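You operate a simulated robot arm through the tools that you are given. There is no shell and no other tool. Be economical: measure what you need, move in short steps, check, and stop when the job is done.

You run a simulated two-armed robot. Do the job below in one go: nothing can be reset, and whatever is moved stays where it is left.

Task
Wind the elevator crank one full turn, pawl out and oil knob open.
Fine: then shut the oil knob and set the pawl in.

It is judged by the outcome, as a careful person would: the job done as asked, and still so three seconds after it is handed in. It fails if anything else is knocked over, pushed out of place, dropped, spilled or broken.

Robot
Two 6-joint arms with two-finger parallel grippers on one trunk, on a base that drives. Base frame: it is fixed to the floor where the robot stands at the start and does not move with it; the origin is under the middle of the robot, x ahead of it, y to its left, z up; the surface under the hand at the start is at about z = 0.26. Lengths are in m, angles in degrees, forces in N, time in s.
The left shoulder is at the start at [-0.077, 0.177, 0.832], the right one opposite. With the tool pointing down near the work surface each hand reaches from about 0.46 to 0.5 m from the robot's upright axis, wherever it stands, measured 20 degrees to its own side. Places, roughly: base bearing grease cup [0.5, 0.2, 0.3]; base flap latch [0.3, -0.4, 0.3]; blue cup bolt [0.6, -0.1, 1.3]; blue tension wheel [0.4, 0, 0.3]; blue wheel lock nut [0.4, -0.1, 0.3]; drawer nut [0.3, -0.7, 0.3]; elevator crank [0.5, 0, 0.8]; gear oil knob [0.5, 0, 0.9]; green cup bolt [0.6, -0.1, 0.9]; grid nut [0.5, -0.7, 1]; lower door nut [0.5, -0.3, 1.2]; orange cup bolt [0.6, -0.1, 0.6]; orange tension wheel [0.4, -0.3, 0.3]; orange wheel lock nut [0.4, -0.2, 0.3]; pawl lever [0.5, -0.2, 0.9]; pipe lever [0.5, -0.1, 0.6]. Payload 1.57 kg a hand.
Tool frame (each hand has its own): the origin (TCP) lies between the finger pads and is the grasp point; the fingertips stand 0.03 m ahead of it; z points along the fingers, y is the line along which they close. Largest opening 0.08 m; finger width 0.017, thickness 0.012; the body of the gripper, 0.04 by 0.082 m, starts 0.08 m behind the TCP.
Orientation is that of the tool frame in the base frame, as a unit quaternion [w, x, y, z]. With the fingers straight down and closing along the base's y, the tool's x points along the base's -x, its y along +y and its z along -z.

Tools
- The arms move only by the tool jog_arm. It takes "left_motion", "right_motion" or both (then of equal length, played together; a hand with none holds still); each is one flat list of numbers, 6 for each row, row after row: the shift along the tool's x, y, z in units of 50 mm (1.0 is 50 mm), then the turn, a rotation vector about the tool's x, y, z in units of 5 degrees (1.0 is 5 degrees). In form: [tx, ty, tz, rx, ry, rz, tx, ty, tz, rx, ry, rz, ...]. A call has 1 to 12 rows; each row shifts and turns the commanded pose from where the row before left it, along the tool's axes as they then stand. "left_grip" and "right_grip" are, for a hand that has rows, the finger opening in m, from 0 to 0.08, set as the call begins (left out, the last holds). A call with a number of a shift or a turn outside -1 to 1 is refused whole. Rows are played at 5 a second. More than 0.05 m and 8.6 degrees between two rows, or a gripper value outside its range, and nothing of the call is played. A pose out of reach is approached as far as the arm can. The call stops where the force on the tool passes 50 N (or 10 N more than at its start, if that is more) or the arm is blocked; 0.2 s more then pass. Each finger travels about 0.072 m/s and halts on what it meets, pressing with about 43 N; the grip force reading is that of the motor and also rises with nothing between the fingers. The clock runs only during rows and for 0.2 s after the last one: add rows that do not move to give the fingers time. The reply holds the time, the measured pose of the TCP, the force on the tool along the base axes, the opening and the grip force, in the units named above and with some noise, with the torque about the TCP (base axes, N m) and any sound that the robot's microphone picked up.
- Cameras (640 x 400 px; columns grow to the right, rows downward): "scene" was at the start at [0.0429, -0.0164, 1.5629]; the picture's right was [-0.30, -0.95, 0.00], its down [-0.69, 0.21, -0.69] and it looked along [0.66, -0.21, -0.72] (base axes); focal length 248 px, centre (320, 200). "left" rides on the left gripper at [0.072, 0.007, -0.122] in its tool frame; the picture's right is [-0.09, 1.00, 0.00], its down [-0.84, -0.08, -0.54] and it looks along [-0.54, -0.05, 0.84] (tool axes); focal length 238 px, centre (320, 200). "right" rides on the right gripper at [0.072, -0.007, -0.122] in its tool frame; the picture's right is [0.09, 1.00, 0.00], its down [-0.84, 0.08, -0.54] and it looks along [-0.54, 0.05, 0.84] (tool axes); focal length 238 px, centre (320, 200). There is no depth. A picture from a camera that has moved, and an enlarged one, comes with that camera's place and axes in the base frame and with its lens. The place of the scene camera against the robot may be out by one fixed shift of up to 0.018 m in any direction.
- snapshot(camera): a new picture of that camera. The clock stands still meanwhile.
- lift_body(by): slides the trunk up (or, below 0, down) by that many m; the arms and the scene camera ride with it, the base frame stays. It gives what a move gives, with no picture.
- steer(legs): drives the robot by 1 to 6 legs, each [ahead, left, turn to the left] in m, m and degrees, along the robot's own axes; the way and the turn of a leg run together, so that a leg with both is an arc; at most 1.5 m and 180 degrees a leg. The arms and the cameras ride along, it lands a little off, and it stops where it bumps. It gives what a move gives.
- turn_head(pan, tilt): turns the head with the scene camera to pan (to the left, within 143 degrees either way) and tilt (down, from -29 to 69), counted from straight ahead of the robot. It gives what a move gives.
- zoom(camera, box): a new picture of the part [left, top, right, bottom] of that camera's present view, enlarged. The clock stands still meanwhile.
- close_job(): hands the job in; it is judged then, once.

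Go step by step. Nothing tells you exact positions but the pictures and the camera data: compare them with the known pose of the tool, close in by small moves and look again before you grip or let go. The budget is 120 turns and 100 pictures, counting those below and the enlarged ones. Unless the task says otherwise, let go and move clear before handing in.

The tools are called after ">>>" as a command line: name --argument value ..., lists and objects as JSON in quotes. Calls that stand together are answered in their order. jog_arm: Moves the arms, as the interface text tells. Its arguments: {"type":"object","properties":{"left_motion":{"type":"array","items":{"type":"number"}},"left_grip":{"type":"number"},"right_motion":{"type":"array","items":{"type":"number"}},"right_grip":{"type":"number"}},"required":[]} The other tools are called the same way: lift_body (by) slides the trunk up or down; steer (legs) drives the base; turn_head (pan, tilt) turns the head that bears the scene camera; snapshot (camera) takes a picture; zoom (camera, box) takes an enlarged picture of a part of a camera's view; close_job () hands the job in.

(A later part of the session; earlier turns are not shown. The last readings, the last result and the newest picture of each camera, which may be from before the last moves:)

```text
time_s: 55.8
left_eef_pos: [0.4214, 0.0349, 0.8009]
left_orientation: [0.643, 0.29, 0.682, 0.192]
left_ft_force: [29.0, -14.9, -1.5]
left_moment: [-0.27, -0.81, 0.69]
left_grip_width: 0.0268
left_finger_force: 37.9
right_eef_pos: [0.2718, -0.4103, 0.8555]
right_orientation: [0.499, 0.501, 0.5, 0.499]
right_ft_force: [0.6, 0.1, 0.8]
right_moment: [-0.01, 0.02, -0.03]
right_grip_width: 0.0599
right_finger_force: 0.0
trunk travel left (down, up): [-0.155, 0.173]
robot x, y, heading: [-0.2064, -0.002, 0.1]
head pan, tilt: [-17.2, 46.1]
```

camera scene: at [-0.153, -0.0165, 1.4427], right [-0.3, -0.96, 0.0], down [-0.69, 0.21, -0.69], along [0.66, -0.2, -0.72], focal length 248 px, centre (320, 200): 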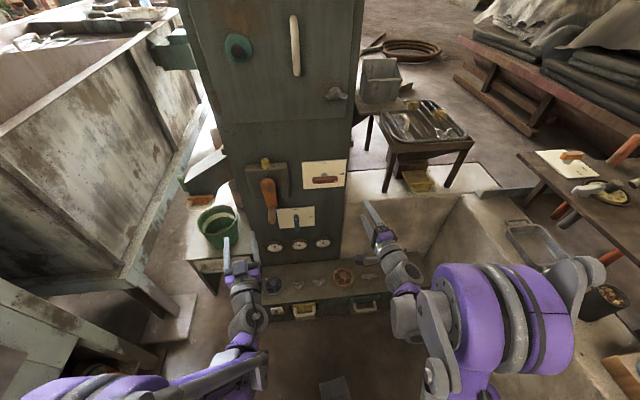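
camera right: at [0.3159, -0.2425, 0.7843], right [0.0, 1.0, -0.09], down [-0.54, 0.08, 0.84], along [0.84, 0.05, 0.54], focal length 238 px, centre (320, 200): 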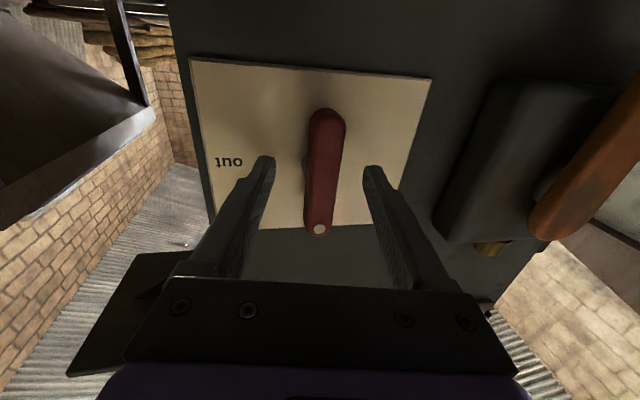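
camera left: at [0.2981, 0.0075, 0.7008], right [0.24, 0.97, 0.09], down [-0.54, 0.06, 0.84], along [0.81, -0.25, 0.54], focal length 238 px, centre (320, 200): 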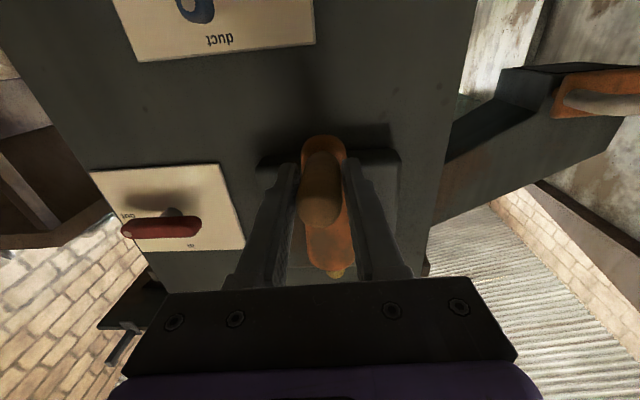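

>>> jog_arm --left_motion '[-0.023, 0.169, 0.0, 0, 0.148, 0.989, -0.023, 0.169, 0.0, 0, 0.148, 0.989, -0.023, 0.169, -0.025, 0, 0.148, 0.989, -0.023, 0.169, -0.025, 0, 0.148, 0.989, -0.023, 0.169, -0.025, 0, 0.148, 0.989, -0.023, 0.169, -0.025, 0, 0.148, 0.989]'

>>> zoom --camera "scene" --box '[220, 130, 380, 230]'

```text
time_s: 57.2
left_eef_pos: [0.4251, 0.0582, 0.8456]
left_orientation: [0.547, 0.448, 0.609, 0.361]
left_ft_force: [16.5, -22.2, -3.2]
left_moment: [-0.51, -1.57, 0.19]
left_grip_width: 0.0296
left_finger_force: 38.7
right_eef_pos: [0.2705, -0.4095, 0.8563]
right_orientation: [0.5, 0.502, 0.5, 0.499]
right_ft_force: [-0.3, -0.3, 0.7]
right_moment: [0.01, 0.02, 0.0]
right_grip_width: 0.0602
right_finger_force: 0.1
trunk travel left (down, up): [-0.155, 0.173]
robot x, y, heading: [-0.2065, 0.0025, 0.1]
head pan, tilt: [-17.2, 46.1]
```

```text
4.00 times, centred on (300, 180) of scene
camera zoom: at [-0.1519, -0.0191, 1.4427], right [-0.3, -0.96, 0.0], down [-0.69, 0.21, -0.69], along [0.66, -0.2, -0.72], focal length 990 px, centre (400, 280)
```

zoom: 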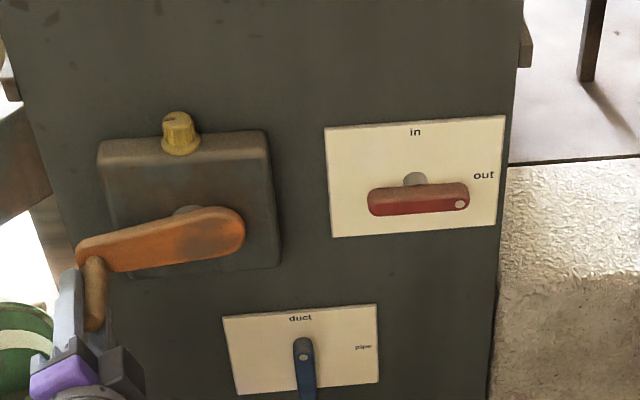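

About 75° round. Continue, easing the radius slightly.

>>> jog_arm --left_motion '[-0.06, 0.169, -0.025, 0, 0.148, 0.989, -0.023, 0.169, -0.025, 0, 0.148, 0.989, -0.023, 0.169, -0.025, 0, 0.148, 0.989, -0.023, 0.169, -0.025, 0, 0.148, 0.989, -0.023, 0.169, -0.025, 0, 0.148, 0.989, -0.023, 0.169, -0.025, 0, 0.148, 0.989]'

>>> jog_arm --left_motion '[-0.023, 0.169, -0.025, 0, 0.148, 0.989, -0.023, 0.169, -0.025, 0, 0.148, 0.989, -0.023, 0.169, -0.025, 0, 0.148, 0.989, -0.023, 0.169, -0.025, 0, 0.148, 0.989]'

>>> zoom --camera "scene" --box '[220, 130, 380, 230]'

```text
time_s: 58.6
left_eef_pos: [0.4222, 0.054, 0.8972]
left_orientation: [0.414, 0.576, 0.493, 0.504]
left_ft_force: [-11.1, -29.3, -22.4]
left_moment: [-0.37, -1.46, -0.2]
left_grip_width: 0.0329
left_finger_force: 40.9
right_eef_pos: [0.2681, -0.4116, 0.8566]
right_orientation: [0.5, 0.501, 0.5, 0.499]
right_ft_force: [0.0, 0.0, 0.5]
right_moment: [-0.06, 0.01, 0.01]
right_grip_width: 0.0599
right_finger_force: 0.0
trunk travel left (down, up): [-0.155, 0.173]
robot x, y, heading: [-0.2049, -0.0013, 0.1]
head pan, tilt: [-17.2, 46.1]
```

```text
time_s: 59.3
left_eef_pos: [0.4216, 0.0452, 0.9159]
left_orientation: [0.36, 0.615, 0.439, 0.547]
left_ft_force: [-0.7, -6.8, -3.1]
left_moment: [-0.56, -1.53, -0.6]
left_grip_width: 0.0343
left_finger_force: 41.8
right_eef_pos: [0.2685, -0.4087, 0.8587]
right_orientation: [0.5, 0.501, 0.5, 0.499]
right_ft_force: [0.3, 0.1, 0.7]
right_moment: [0.03, 0.01, 0.01]
right_grip_width: 0.0597
right_finger_force: 0.1
trunk travel left (down, up): [-0.155, 0.173]
robot x, y, heading: [-0.2048, -0.0009, -0.0]
head pan, tilt: [-17.2, 46.1]
stopped in row 3 (left hand): the force on the tool passed its limit at 62 N (the readings are from after the stop); the commanded pose is now the measured one
```

```text
4.00 times, centred on (300, 180) of scene
camera zoom: at [-0.1543, -0.0163, 1.4431], right [-0.3, -0.95, 0.0], down [-0.69, 0.21, -0.69], along [0.66, -0.21, -0.72], focal length 990 px, centre (400, 280)
```

zoom: 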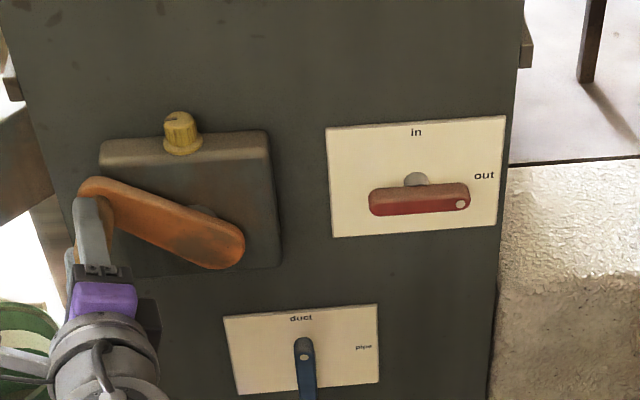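

Roughly a third of a turn done; the fit of the path gives hub ≈ (-0.032, 0.866), R ≈ 0.092. Open to relax and look at how the grip lies.

>>> jog_arm --left_motion '[0, 0, 0, 0, 0, 0, 0, 0, 0, 0, 0, 0, 0, 0, 0, 0, 0, 0]' --left_grip 0.06

>>> snapshot --camera "left"

>>> zoom --camera "scene" --box '[220, 130, 300, 230]'

```text
time_s: 60.1
left_eef_pos: [0.4211, 0.0486, 0.9153]
left_orientation: [0.358, 0.614, 0.439, 0.549]
left_ft_force: [0.0, -0.2, 0.4]
left_moment: [0.04, -0.02, 0.01]
left_grip_width: 0.06
left_finger_force: 0.0
right_eef_pos: [0.268, -0.4091, 0.8576]
right_orientation: [0.501, 0.501, 0.499, 0.499]
right_ft_force: [0.0, 0.0, 0.5]
right_moment: [-0.04, 0.01, -0.01]
right_grip_width: 0.0598
right_finger_force: 0.0
trunk travel left (down, up): [-0.155, 0.173]
robot x, y, heading: [-0.2051, 0.0005, 0.2]
head pan, tilt: [-17.2, 46.1]
```

```text
38 pictures are left
camera left: at [0.3024, 0.1075, 0.9644], right [0.15, -0.44, 0.89], down [-0.56, -0.78, -0.3], along [0.82, -0.45, -0.36], focal length 238 px, centre (320, 200)
```

left: 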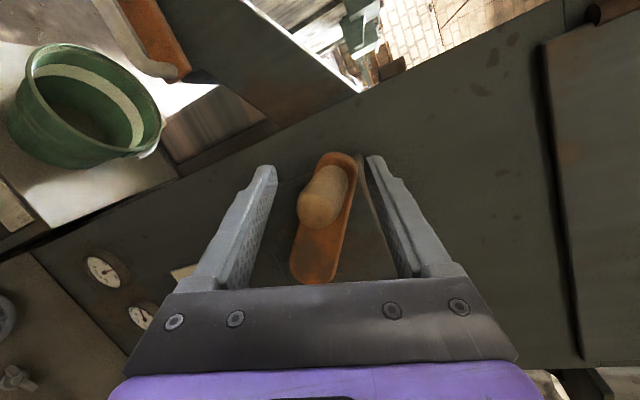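

```text
4.00 times, centred on (260, 180) of scene
camera zoom: at [-0.1543, -0.0164, 1.4428], right [-0.3, -0.96, 0.0], down [-0.69, 0.21, -0.69], along [0.66, -0.21, -0.72], focal length 990 px, centre (560, 280)
```

zoom: 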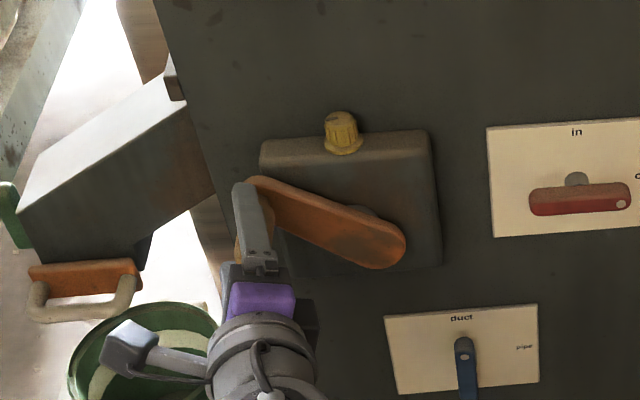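

The grip itself seems roughly parallel to the wall normal. I'll level the hand and roll it back 120° around the open grip to get a fresh wrist range.

>>> jog_arm --left_motion '[0, 0, -0.1, -0.83, 0.09, 0, 0, 0, 0, -0.83, 0.09, 0, 0, 0, 0, 0, 0, -1, 0, 0, 0, 0, 0, -1, 0, 0, 0, 0, 0, -1, 0, 0, 0, 0, 0, -1, 0, 0, 0, 0, 0, -1, 0, 0, 0, 0, 0, -1, 0, 0, 0, 0, 0, -1, 0, 0, 0, 0, 0, -1, 0, 0, 0, 0, 0, -1, 0, 0, 0, 0, 0, -1]' --left_grip 0.075

>>> jog_arm --left_motion '[0, 0, 0, 0, 0, -1, 0, 0, 0, 0, 0, -1, 0, 0, 0, 0, 0, -1, 0, 0, 0, 0, 0, -1, 0, 0, 0, 0, 0, -1, 0, 0, 0, 0, 0, -1, 0, 0, 0, 0, 0, -1, 0, 0, 0, 0, 0, -1, 0, 0, 0, 0, 0, -1, 0, 0, 0, 0, 0, -1, 0, 0, 0, 0, 0, -1, 0, 0, 0, 0, 0, -1]'

>>> snapshot --camera "left"

```text
time_s: 62.7
left_eef_pos: [0.4152, 0.0479, 0.9165]
left_orientation: [0.608, 0.357, 0.61, 0.362]
left_ft_force: [-0.6, 0.2, -0.9]
left_moment: [0.02, 0.01, -0.01]
left_grip_width: 0.0749
left_finger_force: 0.1
right_eef_pos: [0.2685, -0.4076, 0.8573]
right_orientation: [0.499, 0.5, 0.501, 0.5]
right_ft_force: [0.2, -0.2, 0.3]
right_moment: [0.02, -0.02, 0.02]
right_grip_width: 0.0599
right_finger_force: 0.1
trunk travel left (down, up): [-0.155, 0.173]
robot x, y, heading: [-0.2049, -0.003, -0.2]
head pan, tilt: [-17.2, 46.1]
```

```text
time_s: 65.3
left_eef_pos: [0.4173, 0.0476, 0.9166]
left_orientation: [0.707, 0.005, 0.707, 0.007]
left_ft_force: [-0.5, -0.1, -0.5]
left_moment: [-0.01, 0.02, 0.0]
left_grip_width: 0.0751
left_finger_force: 0.0
right_eef_pos: [0.2684, -0.4078, 0.859]
right_orientation: [0.5, 0.5, 0.5, 0.499]
right_ft_force: [0.1, -0.3, -0.3]
right_moment: [0.0, 0.01, 0.02]
right_grip_width: 0.06
right_finger_force: 0.0
trunk travel left (down, up): [-0.155, 0.173]
robot x, y, heading: [-0.204, 0.0011, 0.0]
head pan, tilt: [-17.2, 46.1]
```

```text
36 pictures are left
camera left: at [0.2948, 0.055, 0.8447], right [-0.01, 0.99, 0.11], down [-0.54, -0.1, 0.84], along [0.84, -0.05, 0.54], focal length 238 px, centre (320, 200)
```

left: 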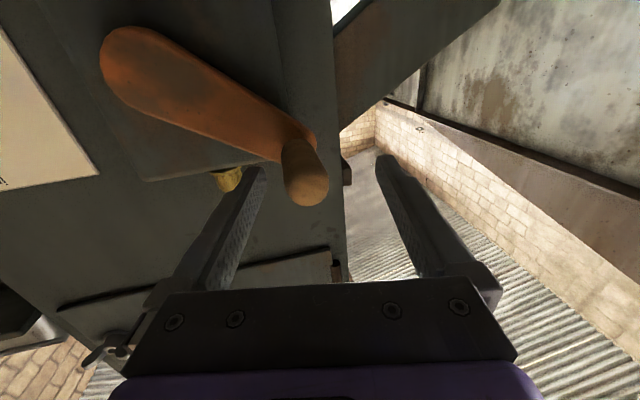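

Hand is level and rolled back to 0. Centre on the grip (≈ y 0.039, z 0.911), small yaw to match, and close.

>>> jog_arm --left_motion '[0.11, -0.17, 0.04, 0.8, 0, 0, 0, 0, 0, 0, 0, 0]'

>>> jog_arm --left_motion '[0, 0, 0, 0, 0, 0, 0, 0, 0, 0, 0, 0, 0, 0, 0, 0, 0, 0, 0, 0, 0, 0, 0, 0]' --left_grip 0.01

>>> jog_arm --left_motion '[-0.124, -0.088, 0.006, 0, 0.07, 0.998, -0.124, -0.088, 0.006, 0, 0.07, 0.998, -0.124, -0.088, 0.006, 0, 0.07, 0.998, -0.124, -0.088, 0.006, 0, 0.07, 0.998]'

>>> zoom --camera "scene" --box '[220, 130, 380, 230]'

```text
time_s: 65.9
left_eef_pos: [0.4207, 0.0409, 0.911]
left_orientation: [0.706, 0.03, 0.707, -0.017]
left_ft_force: [0.2, -1.0, -0.3]
left_moment: [-0.01, -0.03, 0.01]
left_grip_width: 0.0748
left_finger_force: 0.1
right_eef_pos: [0.2669, -0.4089, 0.8581]
right_orientation: [0.5, 0.501, 0.5, 0.499]
right_ft_force: [-0.2, 0.2, 0.5]
right_moment: [0.01, 0.03, 0.02]
right_grip_width: 0.0601
right_finger_force: 0.1
trunk travel left (down, up): [-0.155, 0.173]
robot x, y, heading: [-0.2013, 0.0006, -0.1]
head pan, tilt: [-17.2, 46.1]
```

```text
time_s: 66.9
left_eef_pos: [0.4206, 0.0399, 0.9107]
left_orientation: [0.706, 0.03, 0.707, -0.014]
left_ft_force: [0.5, -2.9, 0.9]
left_moment: [-0.22, -0.24, -1.69]
left_grip_width: 0.0303
left_finger_force: 39.7
right_eef_pos: [0.2674, -0.4093, 0.8569]
right_orientation: [0.5, 0.501, 0.5, 0.499]
right_ft_force: [0.7, 0.6, -0.6]
right_moment: [-0.01, -0.02, 0.01]
right_grip_width: 0.0601
right_finger_force: 0.1
trunk travel left (down, up): [-0.155, 0.173]
robot x, y, heading: [-0.2076, 0.0051, -0.1]
head pan, tilt: [-17.2, 46.1]
```

```text
time_s: 67.9
left_eef_pos: [0.4159, 0.0181, 0.9323]
left_orientation: [0.69, 0.152, 0.7, 0.107]
left_ft_force: [-31.9, -1.9, -26.9]
left_moment: [0.13, 0.58, -1.72]
left_grip_width: 0.0302
left_finger_force: 39.4
right_eef_pos: [0.2687, -0.4078, 0.8579]
right_orientation: [0.501, 0.501, 0.5, 0.499]
right_ft_force: [0.4, 0.5, 0.3]
right_moment: [-0.03, 0.04, 0.01]
right_grip_width: 0.06
right_finger_force: 0.0
trunk travel left (down, up): [-0.155, 0.173]
robot x, y, heading: [-0.2063, -0.0006, 0.2]
head pan, tilt: [-17.2, 46.1]
```

```text
4.00 times, centred on (300, 180) of scene
camera zoom: at [-0.1563, -0.0167, 1.4427], right [-0.3, -0.96, 0.0], down [-0.69, 0.21, -0.69], along [0.66, -0.21, -0.72], focal length 990 px, centre (400, 280)
```

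zoom: 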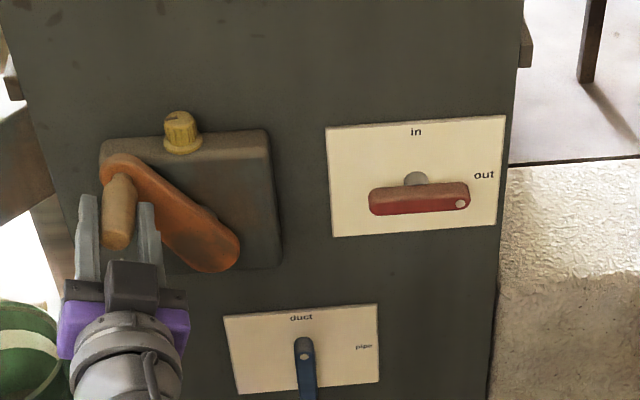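

The axial forces reveal the crank axis is yawed about 7° (the wall isn't square to me). Refit: hub (-0.026, 0.859), R ≈ 0.0855. Re-align the hand to that axis and go on.

>>> jog_arm --left_motion '[0.056, -0.02, -0.09, 0.54, -0.52, 0, -0.114, -0.0964, 0, 0, 0, 1, -0.114, -0.0964, 0, 0, 0, 1, -0.114, -0.0964, 0, 0, 0, 1]'

```text
time_s: 68.9
left_eef_pos: [0.4128, 0.0016, 0.9396]
left_orientation: [0.685, 0.256, 0.658, 0.182]
left_ft_force: [20.4, 13.5, 30.0]
left_moment: [0.01, 0.65, -1.12]
left_grip_width: 0.0283
left_finger_force: 37.9
right_eef_pos: [0.268, -0.4075, 0.8583]
right_orientation: [0.501, 0.501, 0.5, 0.498]
right_ft_force: [-0.1, 0.9, 0.3]
right_moment: [-0.04, 0.0, -0.02]
right_grip_width: 0.06
right_finger_force: 0.1
trunk travel left (down, up): [-0.155, 0.173]
robot x, y, heading: [-0.2013, 0.0001, 0.0]
head pan, tilt: [-17.2, 46.1]
```

>>> jog_arm --left_motion '[-0.148, -0.046, 0.04, 0, 0, 1, -0.114, -0.0964, 0, 0, 0, 1, -0.114, -0.0964, 0, 0, 0, 1, -0.114, -0.0964, 0, 0, 0, 1]'

>>> zoom --camera "scene" --box '[220, 130, 380, 230]'

```text
time_s: 69.9
left_eef_pos: [0.406, -0.0295, 0.9454]
left_orientation: [0.644, 0.369, 0.602, 0.294]
left_ft_force: [-19.3, 9.7, 5.4]
left_moment: [0.13, 1.1, -1.0]
left_grip_width: 0.0266
left_finger_force: 38.0
right_eef_pos: [0.2665, -0.4081, 0.8578]
right_orientation: [0.501, 0.5, 0.5, 0.499]
right_ft_force: [-0.3, -0.5, -0.1]
right_moment: [-0.02, 0.01, -0.01]
right_grip_width: 0.0597
right_finger_force: 0.2
trunk travel left (down, up): [-0.155, 0.173]
robot x, y, heading: [-0.2047, -0.0023, 0.3]
head pan, tilt: [-17.2, 46.1]
```

```text
4.00 times, centred on (300, 180) of scene
camera zoom: at [-0.1576, -0.0151, 1.4428], right [-0.3, -0.96, 0.0], down [-0.69, 0.21, -0.7], along [0.66, -0.21, -0.72], focal length 990 px, centre (400, 280)
```

zoom: 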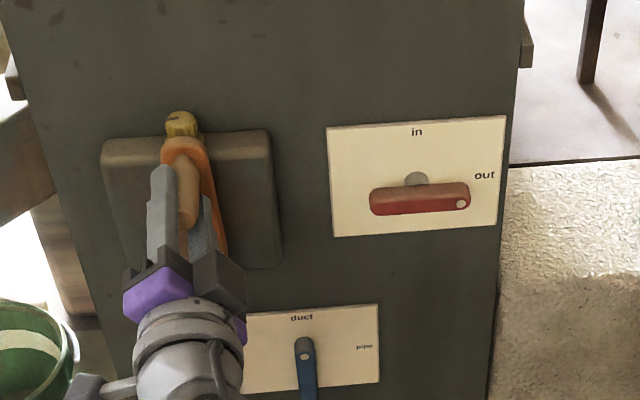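

At the top. Continue down the right side.

>>> jog_arm --left_motion '[-0.114, -0.0964, -0.04, 0, 0, 1, -0.114, -0.0964, 0, 0, 0, 1, -0.114, -0.0964, 0, 0, 0, 1, -0.114, -0.0964, 0, 0, 0, 1, -0.114, -0.0964, 0, 0, 0, 1]'

```text
time_s: 71.1
left_eef_pos: [0.4009, -0.0649, 0.9356]
left_orientation: [0.564, 0.49, 0.509, 0.427]
left_ft_force: [-24.8, 2.2, 10.2]
left_moment: [0.01, 1.27, -0.78]
left_grip_width: 0.0257
left_finger_force: 37.1
right_eef_pos: [0.2652, -0.4084, 0.8594]
right_orientation: [0.501, 0.5, 0.499, 0.5]
right_ft_force: [0.1, -0.3, 0.0]
right_moment: [0.0, 0.0, -0.03]
right_grip_width: 0.0601
right_finger_force: 0.1
trunk travel left (down, up): [-0.155, 0.173]
robot x, y, heading: [-0.2042, -0.0038, 0.1]
head pan, tilt: [-17.2, 46.1]
```

>>> jog_arm --left_motion '[-0.114, -0.0964, -0.05, 0, 0, 1, -0.114, -0.0964, -0.01, 0, 0, 1, -0.114, -0.0964, -0.01, 0, 0, 1, -0.114, -0.0964, 0, 0, 0, 1, -0.114, -0.0964, 0, 0, 0, 1]'

>>> zoom --camera "scene" --box '[220, 130, 380, 230]'

```text
time_s: 72.3
left_eef_pos: [0.3958, -0.0933, 0.9092]
left_orientation: [0.458, 0.59, 0.389, 0.539]
left_ft_force: [-8.4, -8.5, 16.0]
left_moment: [-0.16, -1.81, -0.06]
left_grip_width: 0.0262
left_finger_force: 37.2
right_eef_pos: [0.2667, -0.4091, 0.8581]
right_orientation: [0.5, 0.5, 0.5, 0.499]
right_ft_force: [-0.5, 0.5, -0.8]
right_moment: [0.01, 0.03, -0.02]
right_grip_width: 0.0602
right_finger_force: 0.1
trunk travel left (down, up): [-0.155, 0.173]
robot x, y, heading: [-0.2032, -0.0017, 0.1]
head pan, tilt: [-17.2, 46.1]
```

```text
4.00 times, centred on (300, 180) of scene
camera zoom: at [-0.1572, -0.0172, 1.4428], right [-0.3, -0.96, 0.0], down [-0.69, 0.21, -0.69], along [0.66, -0.2, -0.72], focal length 990 px, centre (400, 280)
```

zoom: 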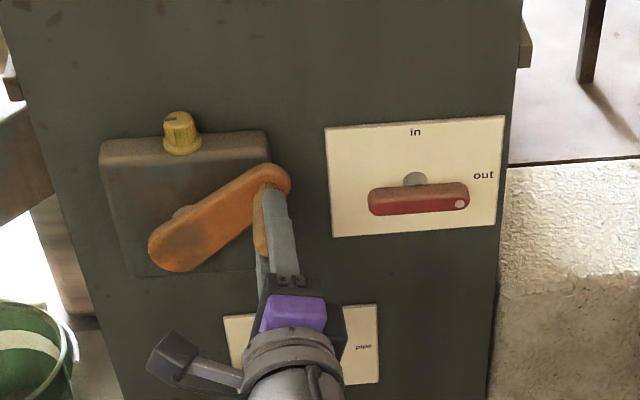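

Going well (~233°). A few more rows on this grip.

>>> jog_arm --left_motion '[-0.114, -0.0964, -0.02, 0, 0, 1, -0.114, -0.0964, 0, 0, 0, 1, -0.114, -0.0964, 0, 0, 0, 1, -0.114, -0.0964, 0, 0, 0, 1, -0.114, -0.0964, 0, 0, 0, 1]'

```text
time_s: 73.5
left_eef_pos: [0.3924, -0.1092, 0.8774]
left_orientation: [0.332, 0.66, 0.252, 0.625]
left_ft_force: [-14.2, -16.2, 6.8]
left_moment: [-0.43, -1.75, -0.73]
left_grip_width: 0.0269
left_finger_force: 37.9
right_eef_pos: [0.2668, -0.4096, 0.8578]
right_orientation: [0.501, 0.5, 0.5, 0.499]
right_ft_force: [0.4, 0.4, 0.2]
right_moment: [-0.02, 0.02, 0.01]
right_grip_width: 0.0599
right_finger_force: 0.1
trunk travel left (down, up): [-0.155, 0.173]
robot x, y, heading: [-0.2069, 0.0009, 0.1]
head pan, tilt: [-17.2, 46.1]
```

>>> jog_arm --left_motion '[-0.114, -0.0964, -0.03, 0, 0, 1, -0.114, -0.0964, 0, 0, 0, 1, -0.114, -0.0964, 0, 0, 0, 1, -0.114, -0.0964, 0, 0, 0, 1, -0.114, -0.0964, 0, 0, 0, 1]'

>>> zoom --camera "scene" --box '[220, 130, 380, 230]'

```text
time_s: 74.7
left_eef_pos: [0.3922, -0.1086, 0.8392]
left_orientation: [0.188, 0.699, 0.104, 0.682]
left_ft_force: [-4.4, -19.2, 3.1]
left_moment: [0.05, -1.22, -1.44]
left_grip_width: 0.028
left_finger_force: 38.2
right_eef_pos: [0.2672, -0.4096, 0.858]
right_orientation: [0.5, 0.501, 0.499, 0.5]
right_ft_force: [0.8, 0.1, 0.0]
right_moment: [-0.01, 0.04, 0.02]
right_grip_width: 0.0603
right_finger_force: 0.0
trunk travel left (down, up): [-0.155, 0.173]
robot x, y, heading: [-0.2084, 0.001, -0.1]
head pan, tilt: [-17.2, 46.1]
```

```text
4.00 times, centred on (300, 180) of scene
camera zoom: at [-0.1554, -0.0187, 1.4427], right [-0.3, -0.96, 0.0], down [-0.69, 0.21, -0.69], along [0.66, -0.2, -0.72], focal length 990 px, centre (400, 280)
```

zoom: 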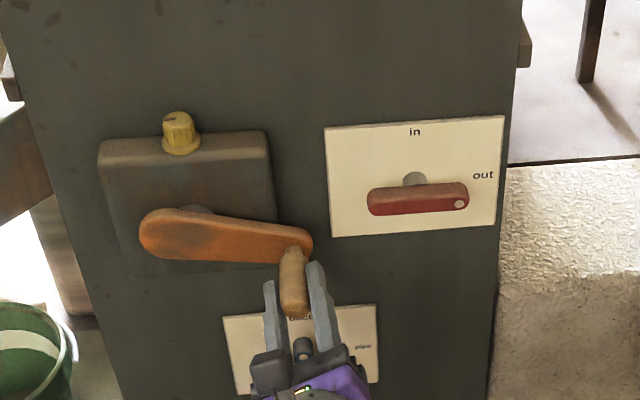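

283° round. Keep following.

>>> jog_arm --left_motion '[-0.13, -0.06, 0, 0, 0, 1, -0.114, -0.0964, 0, 0, 0, 1, -0.114, -0.0964, 0, 0, 0, 1, -0.114, -0.0964, 0, 0, 0, 1, -0.114, -0.0964, 0, 0, 0, 1]'

>>> jog_arm --left_motion '[-0.114, -0.0964, 0.01, 0, 0, 1, -0.114, -0.0964, 0, 0, 0, 1, -0.114, -0.0964, 0, 0, 0, 1, -0.114, -0.0964, 0, 0, 0, 1]'

>>> zoom --camera "scene" --box '[220, 130, 380, 230]'

```text
time_s: 75.9
left_eef_pos: [0.3963, -0.0913, 0.8066]
left_orientation: [0.034, 0.705, -0.049, 0.706]
left_ft_force: [4.0, -9.7, 3.8]
left_moment: [0.23, -0.3, -1.68]
left_grip_width: 0.0286
left_finger_force: 37.8
right_eef_pos: [0.2686, -0.4088, 0.8575]
right_orientation: [0.499, 0.501, 0.5, 0.499]
right_ft_force: [0.4, -0.7, 0.4]
right_moment: [0.04, 0.04, 0.02]
right_grip_width: 0.0601
right_finger_force: 0.1
trunk travel left (down, up): [-0.155, 0.173]
robot x, y, heading: [-0.207, -0.0027, 0.1]
head pan, tilt: [-17.2, 46.1]
```

```text
time_s: 76.9
left_eef_pos: [0.3989, -0.0686, 0.7867]
left_orientation: [-0.087, 0.686, -0.17, 0.702]
left_ft_force: [13.5, -8.8, 8.2]
left_moment: [0.31, 0.19, -1.75]
left_grip_width: 0.0282
left_finger_force: 38.4
right_eef_pos: [0.2687, -0.4089, 0.8577]
right_orientation: [0.5, 0.501, 0.499, 0.5]
right_ft_force: [-0.7, -0.7, 0.2]
right_moment: [0.05, 0.0, 0.0]
right_grip_width: 0.0598
right_finger_force: 0.0
trunk travel left (down, up): [-0.155, 0.173]
robot x, y, heading: [-0.2029, 0.0016, -0.2]
head pan, tilt: [-17.2, 46.1]
```

```text
4.00 times, centred on (300, 180) of scene
camera zoom: at [-0.1532, -0.0174, 1.4428], right [-0.3, -0.96, 0.0], down [-0.69, 0.21, -0.69], along [0.66, -0.2, -0.72], focal length 990 px, centre (400, 280)
```

zoom: 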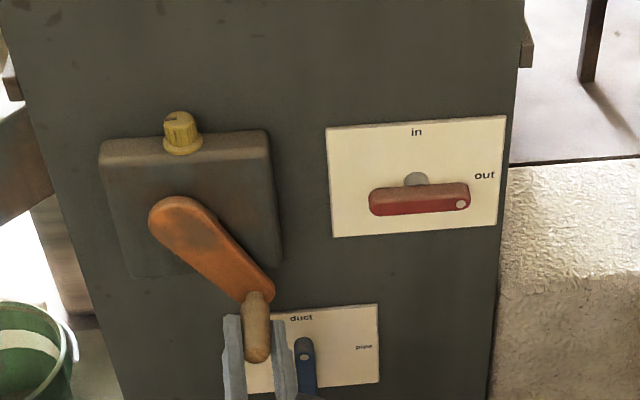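

About 30° left. Six more rows.

>>> jog_arm --left_motion '[-0.114, -0.0964, 0.02, 0, 0, 1, -0.114, -0.0964, 0.01, 0, 0, 1, -0.114, -0.0964, 0.01, 0, 0, 1, -0.114, -0.0964, 0, 0, 0, 1, -0.114, -0.0964, 0, 0, 0, 1, -0.114, -0.0964, 0, 0, 0, 1]'

>>> zoom --camera "scene" --box '[220, 130, 380, 230]'

```text
time_s: 78.3
left_eef_pos: [0.4072, -0.029, 0.7742]
left_orientation: [-0.267, 0.618, -0.343, 0.655]
left_ft_force: [27.0, -12.3, 32.4]
left_moment: [0.23, 0.92, -1.3]
left_grip_width: 0.0273
left_finger_force: 37.9
right_eef_pos: [0.269, -0.4099, 0.8578]
right_orientation: [0.5, 0.501, 0.5, 0.499]
right_ft_force: [0.5, -1.0, 0.2]
right_moment: [-0.01, 0.01, 0.01]
right_grip_width: 0.0598
right_finger_force: 0.1
trunk travel left (down, up): [-0.155, 0.173]
robot x, y, heading: [-0.201, 0.0005, 0.1]
head pan, tilt: [-17.2, 46.1]
```

```text
4.00 times, centred on (300, 180) of scene
camera zoom: at [-0.1541, -0.0177, 1.4428], right [-0.3, -0.96, 0.0], down [-0.69, 0.21, -0.69], along [0.66, -0.2, -0.72], focal length 990 px, centre (400, 280)
```

zoom: 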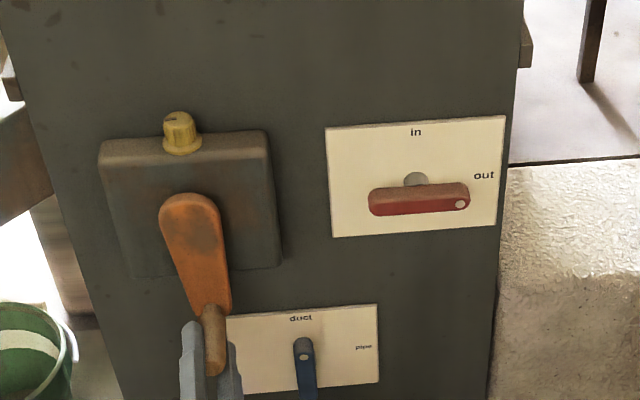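

Compared with the starting picture it is about 4–5° short. Finish with a touch more.

>>> jog_arm --left_motion '[-0.08, -0.14, 0.03, 0, 0, 1, -0.05, -0.04, 0, 0, 0, 0.4, 0, 0, 0, 0, 0, 0]'

>>> zoom --camera "scene" --box '[220, 130, 380, 230]'

```text
time_s: 79.1
left_eef_pos: [0.4077, -0.0235, 0.7746]
left_orientation: [-0.3, 0.597, -0.386, 0.637]
left_ft_force: [-24.6, -28.0, -31.2]
left_moment: [0.09, 1.7, -1.15]
left_grip_width: 0.0267
left_finger_force: 37.7
right_eef_pos: [0.2687, -0.4102, 0.8564]
right_orientation: [0.499, 0.502, 0.5, 0.499]
right_ft_force: [-0.4, 0.3, -0.7]
right_moment: [0.0, -0.03, -0.02]
right_grip_width: 0.0602
right_finger_force: 0.0
trunk travel left (down, up): [-0.155, 0.173]
robot x, y, heading: [-0.2057, -0.0006, -0.0]
head pan, tilt: [-17.2, 46.1]
```

```text
4.00 times, centred on (300, 180) of scene
camera zoom: at [-0.1542, -0.0199, 1.4424], right [-0.3, -0.95, 0.0], down [-0.69, 0.22, -0.69], along [0.66, -0.2, -0.72], focal length 990 px, centre (400, 280)
```

zoom: 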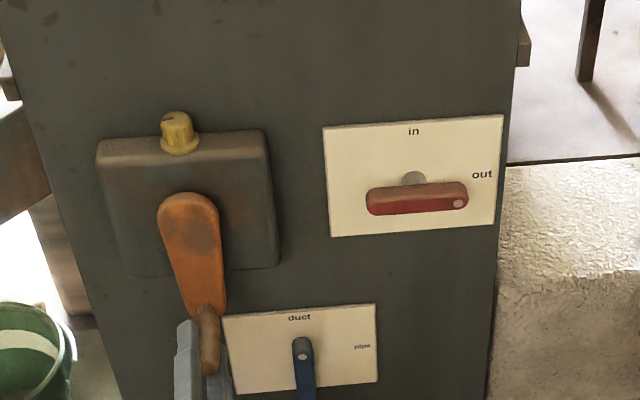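

>>> jog_arm --left_motion '[-0.12, -0.03, -0.05, 0, 0, 0.6, 0, 0, 0, 0, 0, 0]'

>>> jog_arm --left_motion '[0, 0, 0, 0, 0, 0, 0, 0, 0, 0, 0, 0, 0, 0, 0, 0, 0, 0]' --left_grip 0.06

>>> zoom --camera "scene" --box '[220, 130, 380, 230]'

```text
time_s: 79.7
left_eef_pos: [0.4063, -0.0237, 0.7749]
left_orientation: [-0.316, 0.585, -0.404, 0.629]
left_ft_force: [3.0, -49.5, -8.0]
left_moment: [-0.06, 1.24, -1.46]
left_grip_width: 0.0269
left_finger_force: 37.7
right_eef_pos: [0.2691, -0.4113, 0.8558]
right_orientation: [0.499, 0.502, 0.499, 0.499]
right_ft_force: [0.5, -1.2, 0.3]
right_moment: [-0.01, 0.04, -0.02]
right_grip_width: 0.06
right_finger_force: 0.1
trunk travel left (down, up): [-0.155, 0.173]
robot x, y, heading: [-0.2046, -0.0044, 0.1]
head pan, tilt: [-17.2, 46.1]
```

```text
time_s: 80.5
left_eef_pos: [0.4078, -0.0123, 0.7756]
left_orientation: [-0.323, 0.587, -0.394, 0.629]
left_ft_force: [-0.2, -0.7, 0.2]
left_moment: [0.01, -0.04, 0.01]
left_grip_width: 0.06
left_finger_force: 0.1
right_eef_pos: [0.269, -0.409, 0.8567]
right_orientation: [0.5, 0.501, 0.5, 0.5]
right_ft_force: [-1.0, 0.4, 0.3]
right_moment: [0.03, 0.02, 0.02]
right_grip_width: 0.06
right_finger_force: 0.1
trunk travel left (down, up): [-0.155, 0.173]
robot x, y, heading: [-0.206, -0.0026, 0.2]
head pan, tilt: [-17.2, 46.1]
```

```text
4.00 times, centred on (300, 180) of scene
camera zoom: at [-0.1543, -0.0165, 1.4428], right [-0.3, -0.96, 0.0], down [-0.69, 0.21, -0.69], along [0.66, -0.2, -0.72], focal length 990 px, centre (400, 280)
```

zoom: 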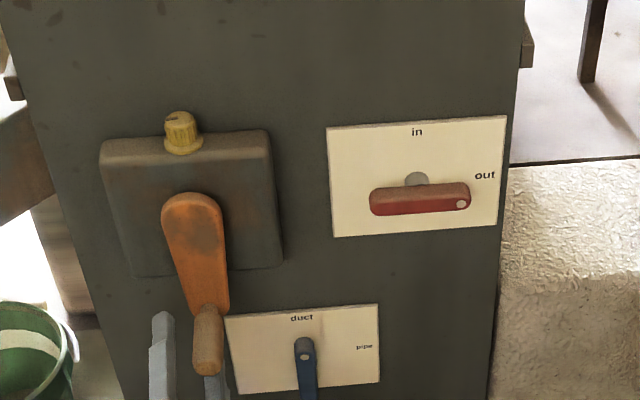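

The crank is exactly back at its starting position and came up against a firm stop — one full turn. Withdraw the left hand and unwind its wrist.

>>> jog_arm --left_motion '[0, 0, -0.6, 0, 0, 0, 0, 0, -0.9, 0, 0, 0, 0, 0, -0.9, 0, 0, -1, 0, 0, 0, 0, 0, -1, 0, 0, 0, 0, 0, -1, 0, 0, 0, 0, 0, -1, 0, 0, 0, 0, 0, -1, 0, 0, 0, 0, 0, -1, 0, 0, 0, 0, 0, -1, 0, 0, 0, 0, 0, -1, 0, 0, 0, 0, 0, -1, 0, 0, 0, 0, 0, -1]'

>>> jog_arm --left_motion '[0, 0, 0, 0, 0, -1, 0, 0, 0, 0, 0, -1, 0, 0, 0, 0, 0, -1, 0, 0, 0, 0, 0, -1, 0, 0, 0, 0, 0, -1, 0, 0, 0, 0, 0, -1, 0, 0, 0, 0, 0, -1, 0, 0, 0, 0, 0, -1, 0, 0, 0, 0, 0, -1, 0, 0, 0, 0, 0, -1, 0, 0, 0, 0, 0, -1, 0, 0, 0, 0, 0, -1]'

>>> jog_arm --left_motion '[0, 0, 0, 0, 0, -1, 0, 0, 0, 0, 0, -1, 0, 0, 0, 0, 0, -1, 0, 0, 0, 0, 0, -1, 0, 0, 0, 0, 0, -1, 0, 0, 0, 0, 0, -1, 0, 0, 0, 0, 0, -1, 0, 0, 0, 0, 0, -1, 0, 0, 0, 0, 0, -1, 0, 0, 0, 0, 0, -1, 0, 0, 0, 0, 0, -1, 0, 0, 0, 0, 0, -1]'

```text
time_s: 83.1
left_eef_pos: [0.2864, 0.0037, 0.7756]
left_orientation: [-0.026, 0.699, -0.109, 0.707]
left_ft_force: [0.5, -0.3, 0.0]
left_moment: [-0.01, 0.0, -0.05]
left_grip_width: 0.0599
left_finger_force: 0.1
right_eef_pos: [0.2682, -0.4081, 0.8578]
right_orientation: [0.5, 0.5, 0.501, 0.498]
right_ft_force: [0.3, 0.2, -0.3]
right_moment: [0.01, 0.01, 0.01]
right_grip_width: 0.06
right_finger_force: 0.1
trunk travel left (down, up): [-0.155, 0.173]
robot x, y, heading: [-0.2042, 0.0003, -0.0]
head pan, tilt: [-17.2, 46.1]
```

```text
time_s: 85.7
left_eef_pos: [0.2873, 0.0031, 0.7758]
left_orientation: [0.331, 0.66, 0.254, 0.625]
left_ft_force: [0.4, -0.3, -0.2]
left_moment: [-0.03, -0.02, 0.02]
left_grip_width: 0.0599
left_finger_force: 0.1
right_eef_pos: [0.2684, -0.4088, 0.8583]
right_orientation: [0.5, 0.501, 0.5, 0.499]
right_ft_force: [0.5, -0.7, 0.7]
right_moment: [0.02, -0.02, 0.0]
right_grip_width: 0.06
right_finger_force: 0.0
trunk travel left (down, up): [-0.155, 0.173]
robot x, y, heading: [-0.2086, -0.002, -0.1]
head pan, tilt: [-17.2, 46.1]
```

```text
time_s: 88.3
left_eef_pos: [0.287, 0.0037, 0.7754]
left_orientation: [0.599, 0.444, 0.55, 0.376]
left_ft_force: [0.4, 0.3, -0.2]
left_moment: [0.02, 0.0, 0.01]
left_grip_width: 0.06
left_finger_force: 0.0
right_eef_pos: [0.2686, -0.4103, 0.8582]
right_orientation: [0.5, 0.501, 0.5, 0.5]
right_ft_force: [0.4, -0.3, -0.4]
right_moment: [-0.01, 0.0, 0.0]
right_grip_width: 0.06
right_finger_force: 0.0
trunk travel left (down, up): [-0.155, 0.173]
robot x, y, heading: [-0.2066, -0.0006, -0.1]
head pan, tilt: [-17.2, 46.1]
```

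>>> jog_arm --left_motion '[0, 0, 0, 0, 0, -1, 0, 0, 0, 0, 0, -1, 0, 0, 0, 0, 0, -1, 0, 0, 0, 0, 0, -1, 0, 0, 0, 0, 0, -1, 0, 0, 0, 0, 0, -1, 0, 0, 0, 0, 0, -1, 0, 0, 0, 0, 0, -1, 0, 0, 0, 0, 0, -1, 0, 0, 0, 0, 0, -1, 0, 0.5, 0, 0, 0, -1, 0, 0.5, 0, 0, 0, -1]'

>>> jog_arm --left_motion '[0, 0.3, 0, 0, 0, -1, 0, 0, 0, 0, 0, -1, -0.6, 0, 0, 0, 1, 0, -0.6, 0, 0, 0, 1, 0, -0.6, 0, 0, 0, 1, 0, -0.6, 0, 0, 0, 1, 0, -0.6, 0, 0, 0, 1, 0, -0.6, 0, 0, 0, 1, 0, -0.6, 0, 0, 0, 1, 0, -0.6, 0, 0, 0, 1, 0, -0.6, 0, 0, 0, 1, 0]' --left_grip 0.042

>>> snapshot --camera "left"

```text
time_s: 90.9
left_eef_pos: [0.2905, 0.0509, 0.7918]
left_orientation: [0.706, 0.109, 0.699, 0.025]
left_ft_force: [0.8, 0.2, -0.5]
left_moment: [-0.03, -0.01, 0.02]
left_grip_width: 0.0601
left_finger_force: 0.0
right_eef_pos: [0.2681, -0.4084, 0.8583]
right_orientation: [0.5, 0.501, 0.5, 0.499]
right_ft_force: [-0.1, 0.2, -0.1]
right_moment: [-0.02, 0.0, 0.0]
right_grip_width: 0.0599
right_finger_force: 0.0
trunk travel left (down, up): [-0.155, 0.173]
robot x, y, heading: [-0.2097, -0.0011, -0.2]
head pan, tilt: [-17.2, 46.1]
```

```text
time_s: 93.3
left_eef_pos: [0.3831, 0.0505, 1.0412]
left_orientation: [0.381, 0.058, 0.923, -0.014]
left_ft_force: [-0.2, -0.1, -0.7]
left_moment: [0.02, -0.01, 0.01]
left_grip_width: 0.042
left_finger_force: 0.0
right_eef_pos: [0.2688, -0.408, 0.856]
right_orientation: [0.5, 0.501, 0.5, 0.499]
right_ft_force: [0.2, 0.4, 0.0]
right_moment: [-0.01, -0.02, -0.02]
right_grip_width: 0.0601
right_finger_force: 0.1
trunk travel left (down, up): [-0.155, 0.173]
robot x, y, heading: [-0.2031, -0.0019, -0.0]
head pan, tilt: [-17.2, 46.1]
```

```text
27 pictures are left
camera left: at [0.248, 0.0734, 1.0765], right [0.18, 0.98, 0.08], down [0.2, -0.12, 0.97], along [0.96, -0.16, -0.22], focal length 238 px, centre (320, 200)
```

left: 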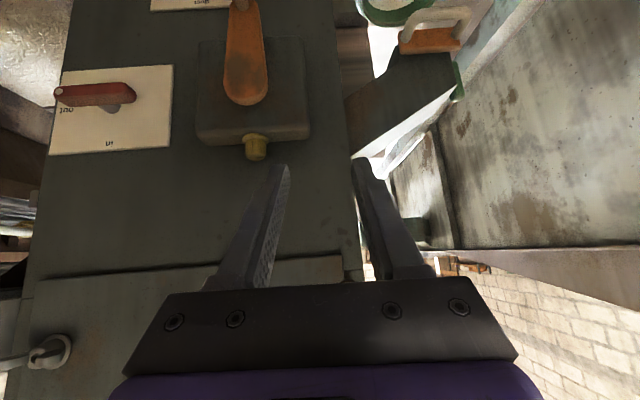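

Yaw the left hand to −46° again and pre-position at the knob.

>>> jog_arm --left_motion '[0, 0, 0, 0.707, 0, 0.707, 0, 0, 0, 0.707, 0, 0.707, 0, 0, 0, 0.707, 0, 0.707, 0, 0, 0, 0.707, 0, 0.707, 0, 0, 0, 0.707, 0, 0.707, 0, 0, 0, 0.707, 0, 0.707, 0, 0, 0, 0.707, 0, 0.707, 0, 0, 0, 0.707, 0, 0.707, -0.227, 0.14, 0.627, 0, 0, 0, -0.227, 0.14, 0.627, 0, 0, 0, -0.227, 0.14, 0.627, 0, 0, 0]'

>>> zoom --camera "left" --box '[220, 85, 420, 210]'

```text
time_s: 95.7
left_eef_pos: [0.4619, -0.0031, 0.9983]
left_orientation: [0.348, 0.37, 0.849, -0.143]
left_ft_force: [0.6, -0.1, -0.3]
left_moment: [-0.04, -0.02, -0.02]
left_grip_width: 0.0419
left_finger_force: 0.0
right_eef_pos: [0.2678, -0.4086, 0.858]
right_orientation: [0.5, 0.501, 0.5, 0.499]
right_ft_force: [-1.2, 0.1, 0.2]
right_moment: [-0.03, 0.01, 0.03]
right_grip_width: 0.0598
right_finger_force: 0.1
trunk travel left (down, up): [-0.155, 0.173]
robot x, y, heading: [-0.2062, 0.0042, -0.0]
head pan, tilt: [-17.2, 46.1]
```

```text
3.20 times, centred on (320, 148) of left
camera zoom: at [0.3723, 0.1003, 1.0348], right [0.77, 0.63, 0.08], down [0.09, -0.22, 0.97], along [0.63, -0.74, -0.23], focal length 763 px, centre (320, 368)
```

zoom: 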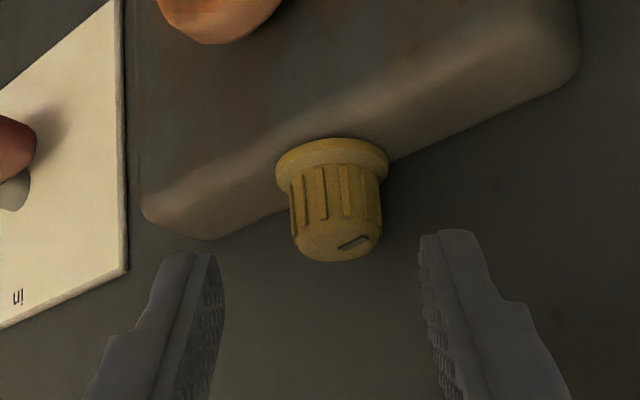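

Good. Shift 4 mm, advance, close.

>>> jog_arm --left_motion '[0, 0.08, 0.36, 0, 0, 0, 0, 0, 0.36, 0, 0, 0, 0, 0, 0.36, 0, 0, 0]'

>>> jog_arm --left_motion '[0, 0, 0, 0, 0, 0, 0, 0, 0, 0, 0, 0, 0, 0, 0, 0, 0, 0]' --left_grip 0.008

>>> jog_arm --left_motion '[0, -0.042, 0, -0.707, 0, -0.707, 0, -0.042, 0, -0.707, 0, -0.707, 0, -0.042, 0, -0.707, 0, -0.707, 0, -0.042, 0, -0.707, 0, -0.707]'

>>> zoom --camera "left" --box '[220, 110, 420, 235]'

```text
time_s: 96.5
left_eef_pos: [0.4879, -0.0259, 0.9609]
left_orientation: [0.35, 0.369, 0.849, -0.143]
left_ft_force: [-3.8, 3.0, 4.0]
left_moment: [0.05, -0.08, 0.15]
left_grip_width: 0.0415
left_finger_force: 0.1
right_eef_pos: [0.2674, -0.4078, 0.8588]
right_orientation: [0.501, 0.499, 0.501, 0.499]
right_ft_force: [0.6, 0.5, 0.2]
right_moment: [0.0, -0.02, 0.01]
right_grip_width: 0.0598
right_finger_force: 0.1
trunk travel left (down, up): [-0.155, 0.173]
robot x, y, heading: [-0.2077, -0.0002, 0.1]
head pan, tilt: [-17.2, 46.1]
```

```text
time_s: 97.3
left_eef_pos: [0.4899, -0.0277, 0.9595]
left_orientation: [0.348, 0.37, 0.849, -0.143]
left_ft_force: [0.5, -1.7, -4.4]
left_moment: [-0.32, -0.19, -0.02]
left_grip_width: 0.0223
left_finger_force: 35.1
right_eef_pos: [0.2687, -0.4092, 0.8576]
right_orientation: [0.5, 0.501, 0.5, 0.499]
right_ft_force: [-0.3, 0.3, 0.5]
right_moment: [0.03, 0.01, 0.01]
right_grip_width: 0.0601
right_finger_force: 0.1
trunk travel left (down, up): [-0.155, 0.173]
robot x, y, heading: [-0.2057, 0.003, -0.3]
head pan, tilt: [-17.2, 46.1]
```

```text
time_s: 98.3
left_eef_pos: [0.485, -0.0345, 0.9592]
left_orientation: [0.372, 0.217, 0.899, -0.081]
left_ft_force: [5.3, -9.7, 2.6]
left_moment: [-0.01, 0.48, -0.19]
left_grip_width: 0.0226
left_finger_force: 35.1
right_eef_pos: [0.2686, -0.4088, 0.8569]
right_orientation: [0.501, 0.501, 0.499, 0.499]
right_ft_force: [-0.8, -0.2, 0.7]
right_moment: [0.02, -0.01, -0.03]
right_grip_width: 0.0599
right_finger_force: 0.1
trunk travel left (down, up): [-0.155, 0.173]
robot x, y, heading: [-0.2043, -0.0007, 0.1]
head pan, tilt: [-17.2, 46.1]
```

```text
3.20 times, centred on (320, 172) of left
camera zoom: at [0.3651, 0.0325, 0.9955], right [0.51, 0.86, 0.08], down [0.15, -0.18, 0.97], along [0.85, -0.48, -0.22], focal length 763 px, centre (320, 288)
```

zoom: 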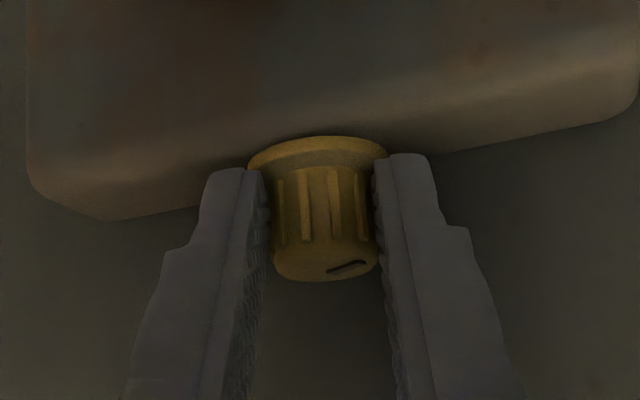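

Following nicely. Continue counter-clockwise to about yaw +20°.

>>> jog_arm --left_motion '[0, -0.05, 0, -0.707, 0, -0.707, 0, -0.042, 0, -0.707, 0, -0.707, 0, -0.042, 0, -0.707, 0, -0.707, 0, -0.042, 0, -0.707, 0, -0.707, 0, -0.042, 0, -0.707, 0, -0.707]'

>>> jog_arm --left_motion '[0, -0.042, 0, -0.707, 0, -0.707, 0, -0.042, 0, -0.707, 0, -0.707, 0, -0.042, 0, -0.707, 0, -0.707, 0, -0.042, 0, -0.707, 0, -0.707]'

>>> zoom --camera "left" --box '[220, 110, 420, 235]'

```text
time_s: 99.5
left_eef_pos: [0.4827, -0.0442, 0.958]
left_orientation: [0.384, 0.019, 0.923, 0.002]
left_ft_force: [15.3, -17.8, 9.5]
left_moment: [-0.38, 0.03, -0.4]
left_grip_width: 0.0227
left_finger_force: 35.1
right_eef_pos: [0.2686, -0.4097, 0.8564]
right_orientation: [0.5, 0.501, 0.5, 0.499]
right_ft_force: [-0.9, 0.0, -1.1]
right_moment: [-0.02, 0.02, -0.02]
right_grip_width: 0.06
right_finger_force: 0.0
trunk travel left (down, up): [-0.155, 0.173]
robot x, y, heading: [-0.1997, -0.0005, -0.1]
head pan, tilt: [-17.2, 46.1]
```

```text
time_s: 100.5
left_eef_pos: [0.4831, -0.0528, 0.9596]
left_orientation: [0.381, -0.142, 0.911, 0.068]
left_ft_force: [13.5, -19.4, 9.2]
left_moment: [-0.43, 0.13, -0.6]
left_grip_width: 0.0222
left_finger_force: 34.8
right_eef_pos: [0.2699, -0.4099, 0.8565]
right_orientation: [0.5, 0.502, 0.499, 0.5]
right_ft_force: [0.5, -0.4, -0.4]
right_moment: [0.02, 0.02, -0.03]
right_grip_width: 0.06
right_finger_force: 0.1
trunk travel left (down, up): [-0.155, 0.173]
robot x, y, heading: [-0.2056, 0.0016, -0.2]
head pan, tilt: [-17.2, 46.1]
```

```text
3.20 times, centred on (320, 172) of left
camera zoom: at [0.3503, -0.0901, 0.9929], right [-0.25, 0.97, 0.08], down [0.22, -0.03, 0.98], along [0.94, 0.26, -0.2], focal length 763 px, centre (320, 288)
```

zoom: 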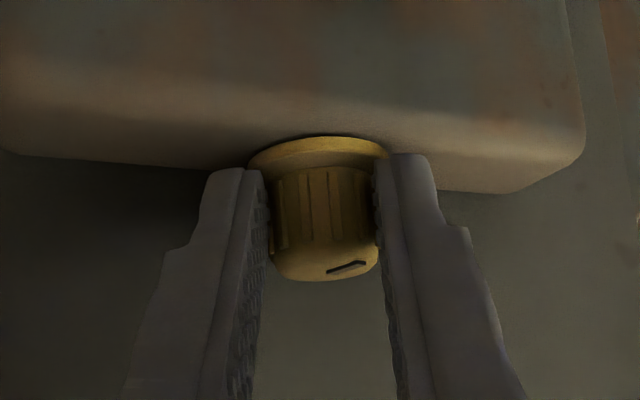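

65° done without slip. Another 25–30° if the arm reaches.

>>> jog_arm --left_motion '[0, -0.07, 0.03, -0.707, 0, -0.707, 0, -0.042, 0, -0.707, 0, -0.707, 0, -0.042, 0, -0.707, 0, -0.707, 0, -0.042, 0, -0.707, 0, -0.707, 0, -0.042, 0, -0.707, 0, -0.707, 0, -0.042, 0, -0.707, 0, -0.707]'

>>> zoom --camera "left" --box '[220, 110, 420, 235]'

```text
time_s: 101.3
left_eef_pos: [0.4843, -0.0597, 0.9573]
left_orientation: [0.377, -0.255, 0.883, 0.111]
left_ft_force: [8.0, -6.9, 3.7]
left_moment: [-0.17, -0.15, -0.27]
left_grip_width: 0.023
left_finger_force: 8.6
left hand out of reach, approached as far as the arm can: row 3, 4
right_eef_pos: [0.2686, -0.4097, 0.8574]
right_orientation: [0.5, 0.501, 0.5, 0.499]
right_ft_force: [-0.5, 0.8, 0.4]
right_moment: [-0.01, 0.02, -0.01]
right_grip_width: 0.06
right_finger_force: 0.0
trunk travel left (down, up): [-0.155, 0.173]
robot x, y, heading: [-0.207, -0.0013, 0.3]
head pan, tilt: [-17.2, 46.1]
stopped in row 4 (left hand): the force on the tool passed its limit at 68 N (the readings are from after the stop); the commanded pose is now the measured one
```

```text
3.20 times, centred on (320, 172) of left
camera zoom: at [0.3644, -0.1279, 0.9889], right [-0.48, 0.88, 0.07], down [0.2, 0.03, 0.98], along [0.85, 0.48, -0.19], focal length 763 px, centre (320, 288)
```

zoom: 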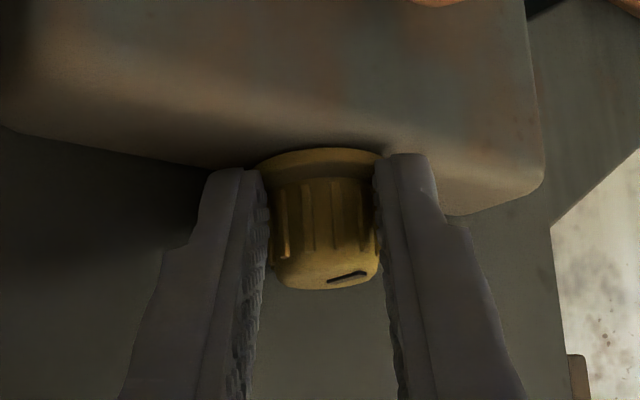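

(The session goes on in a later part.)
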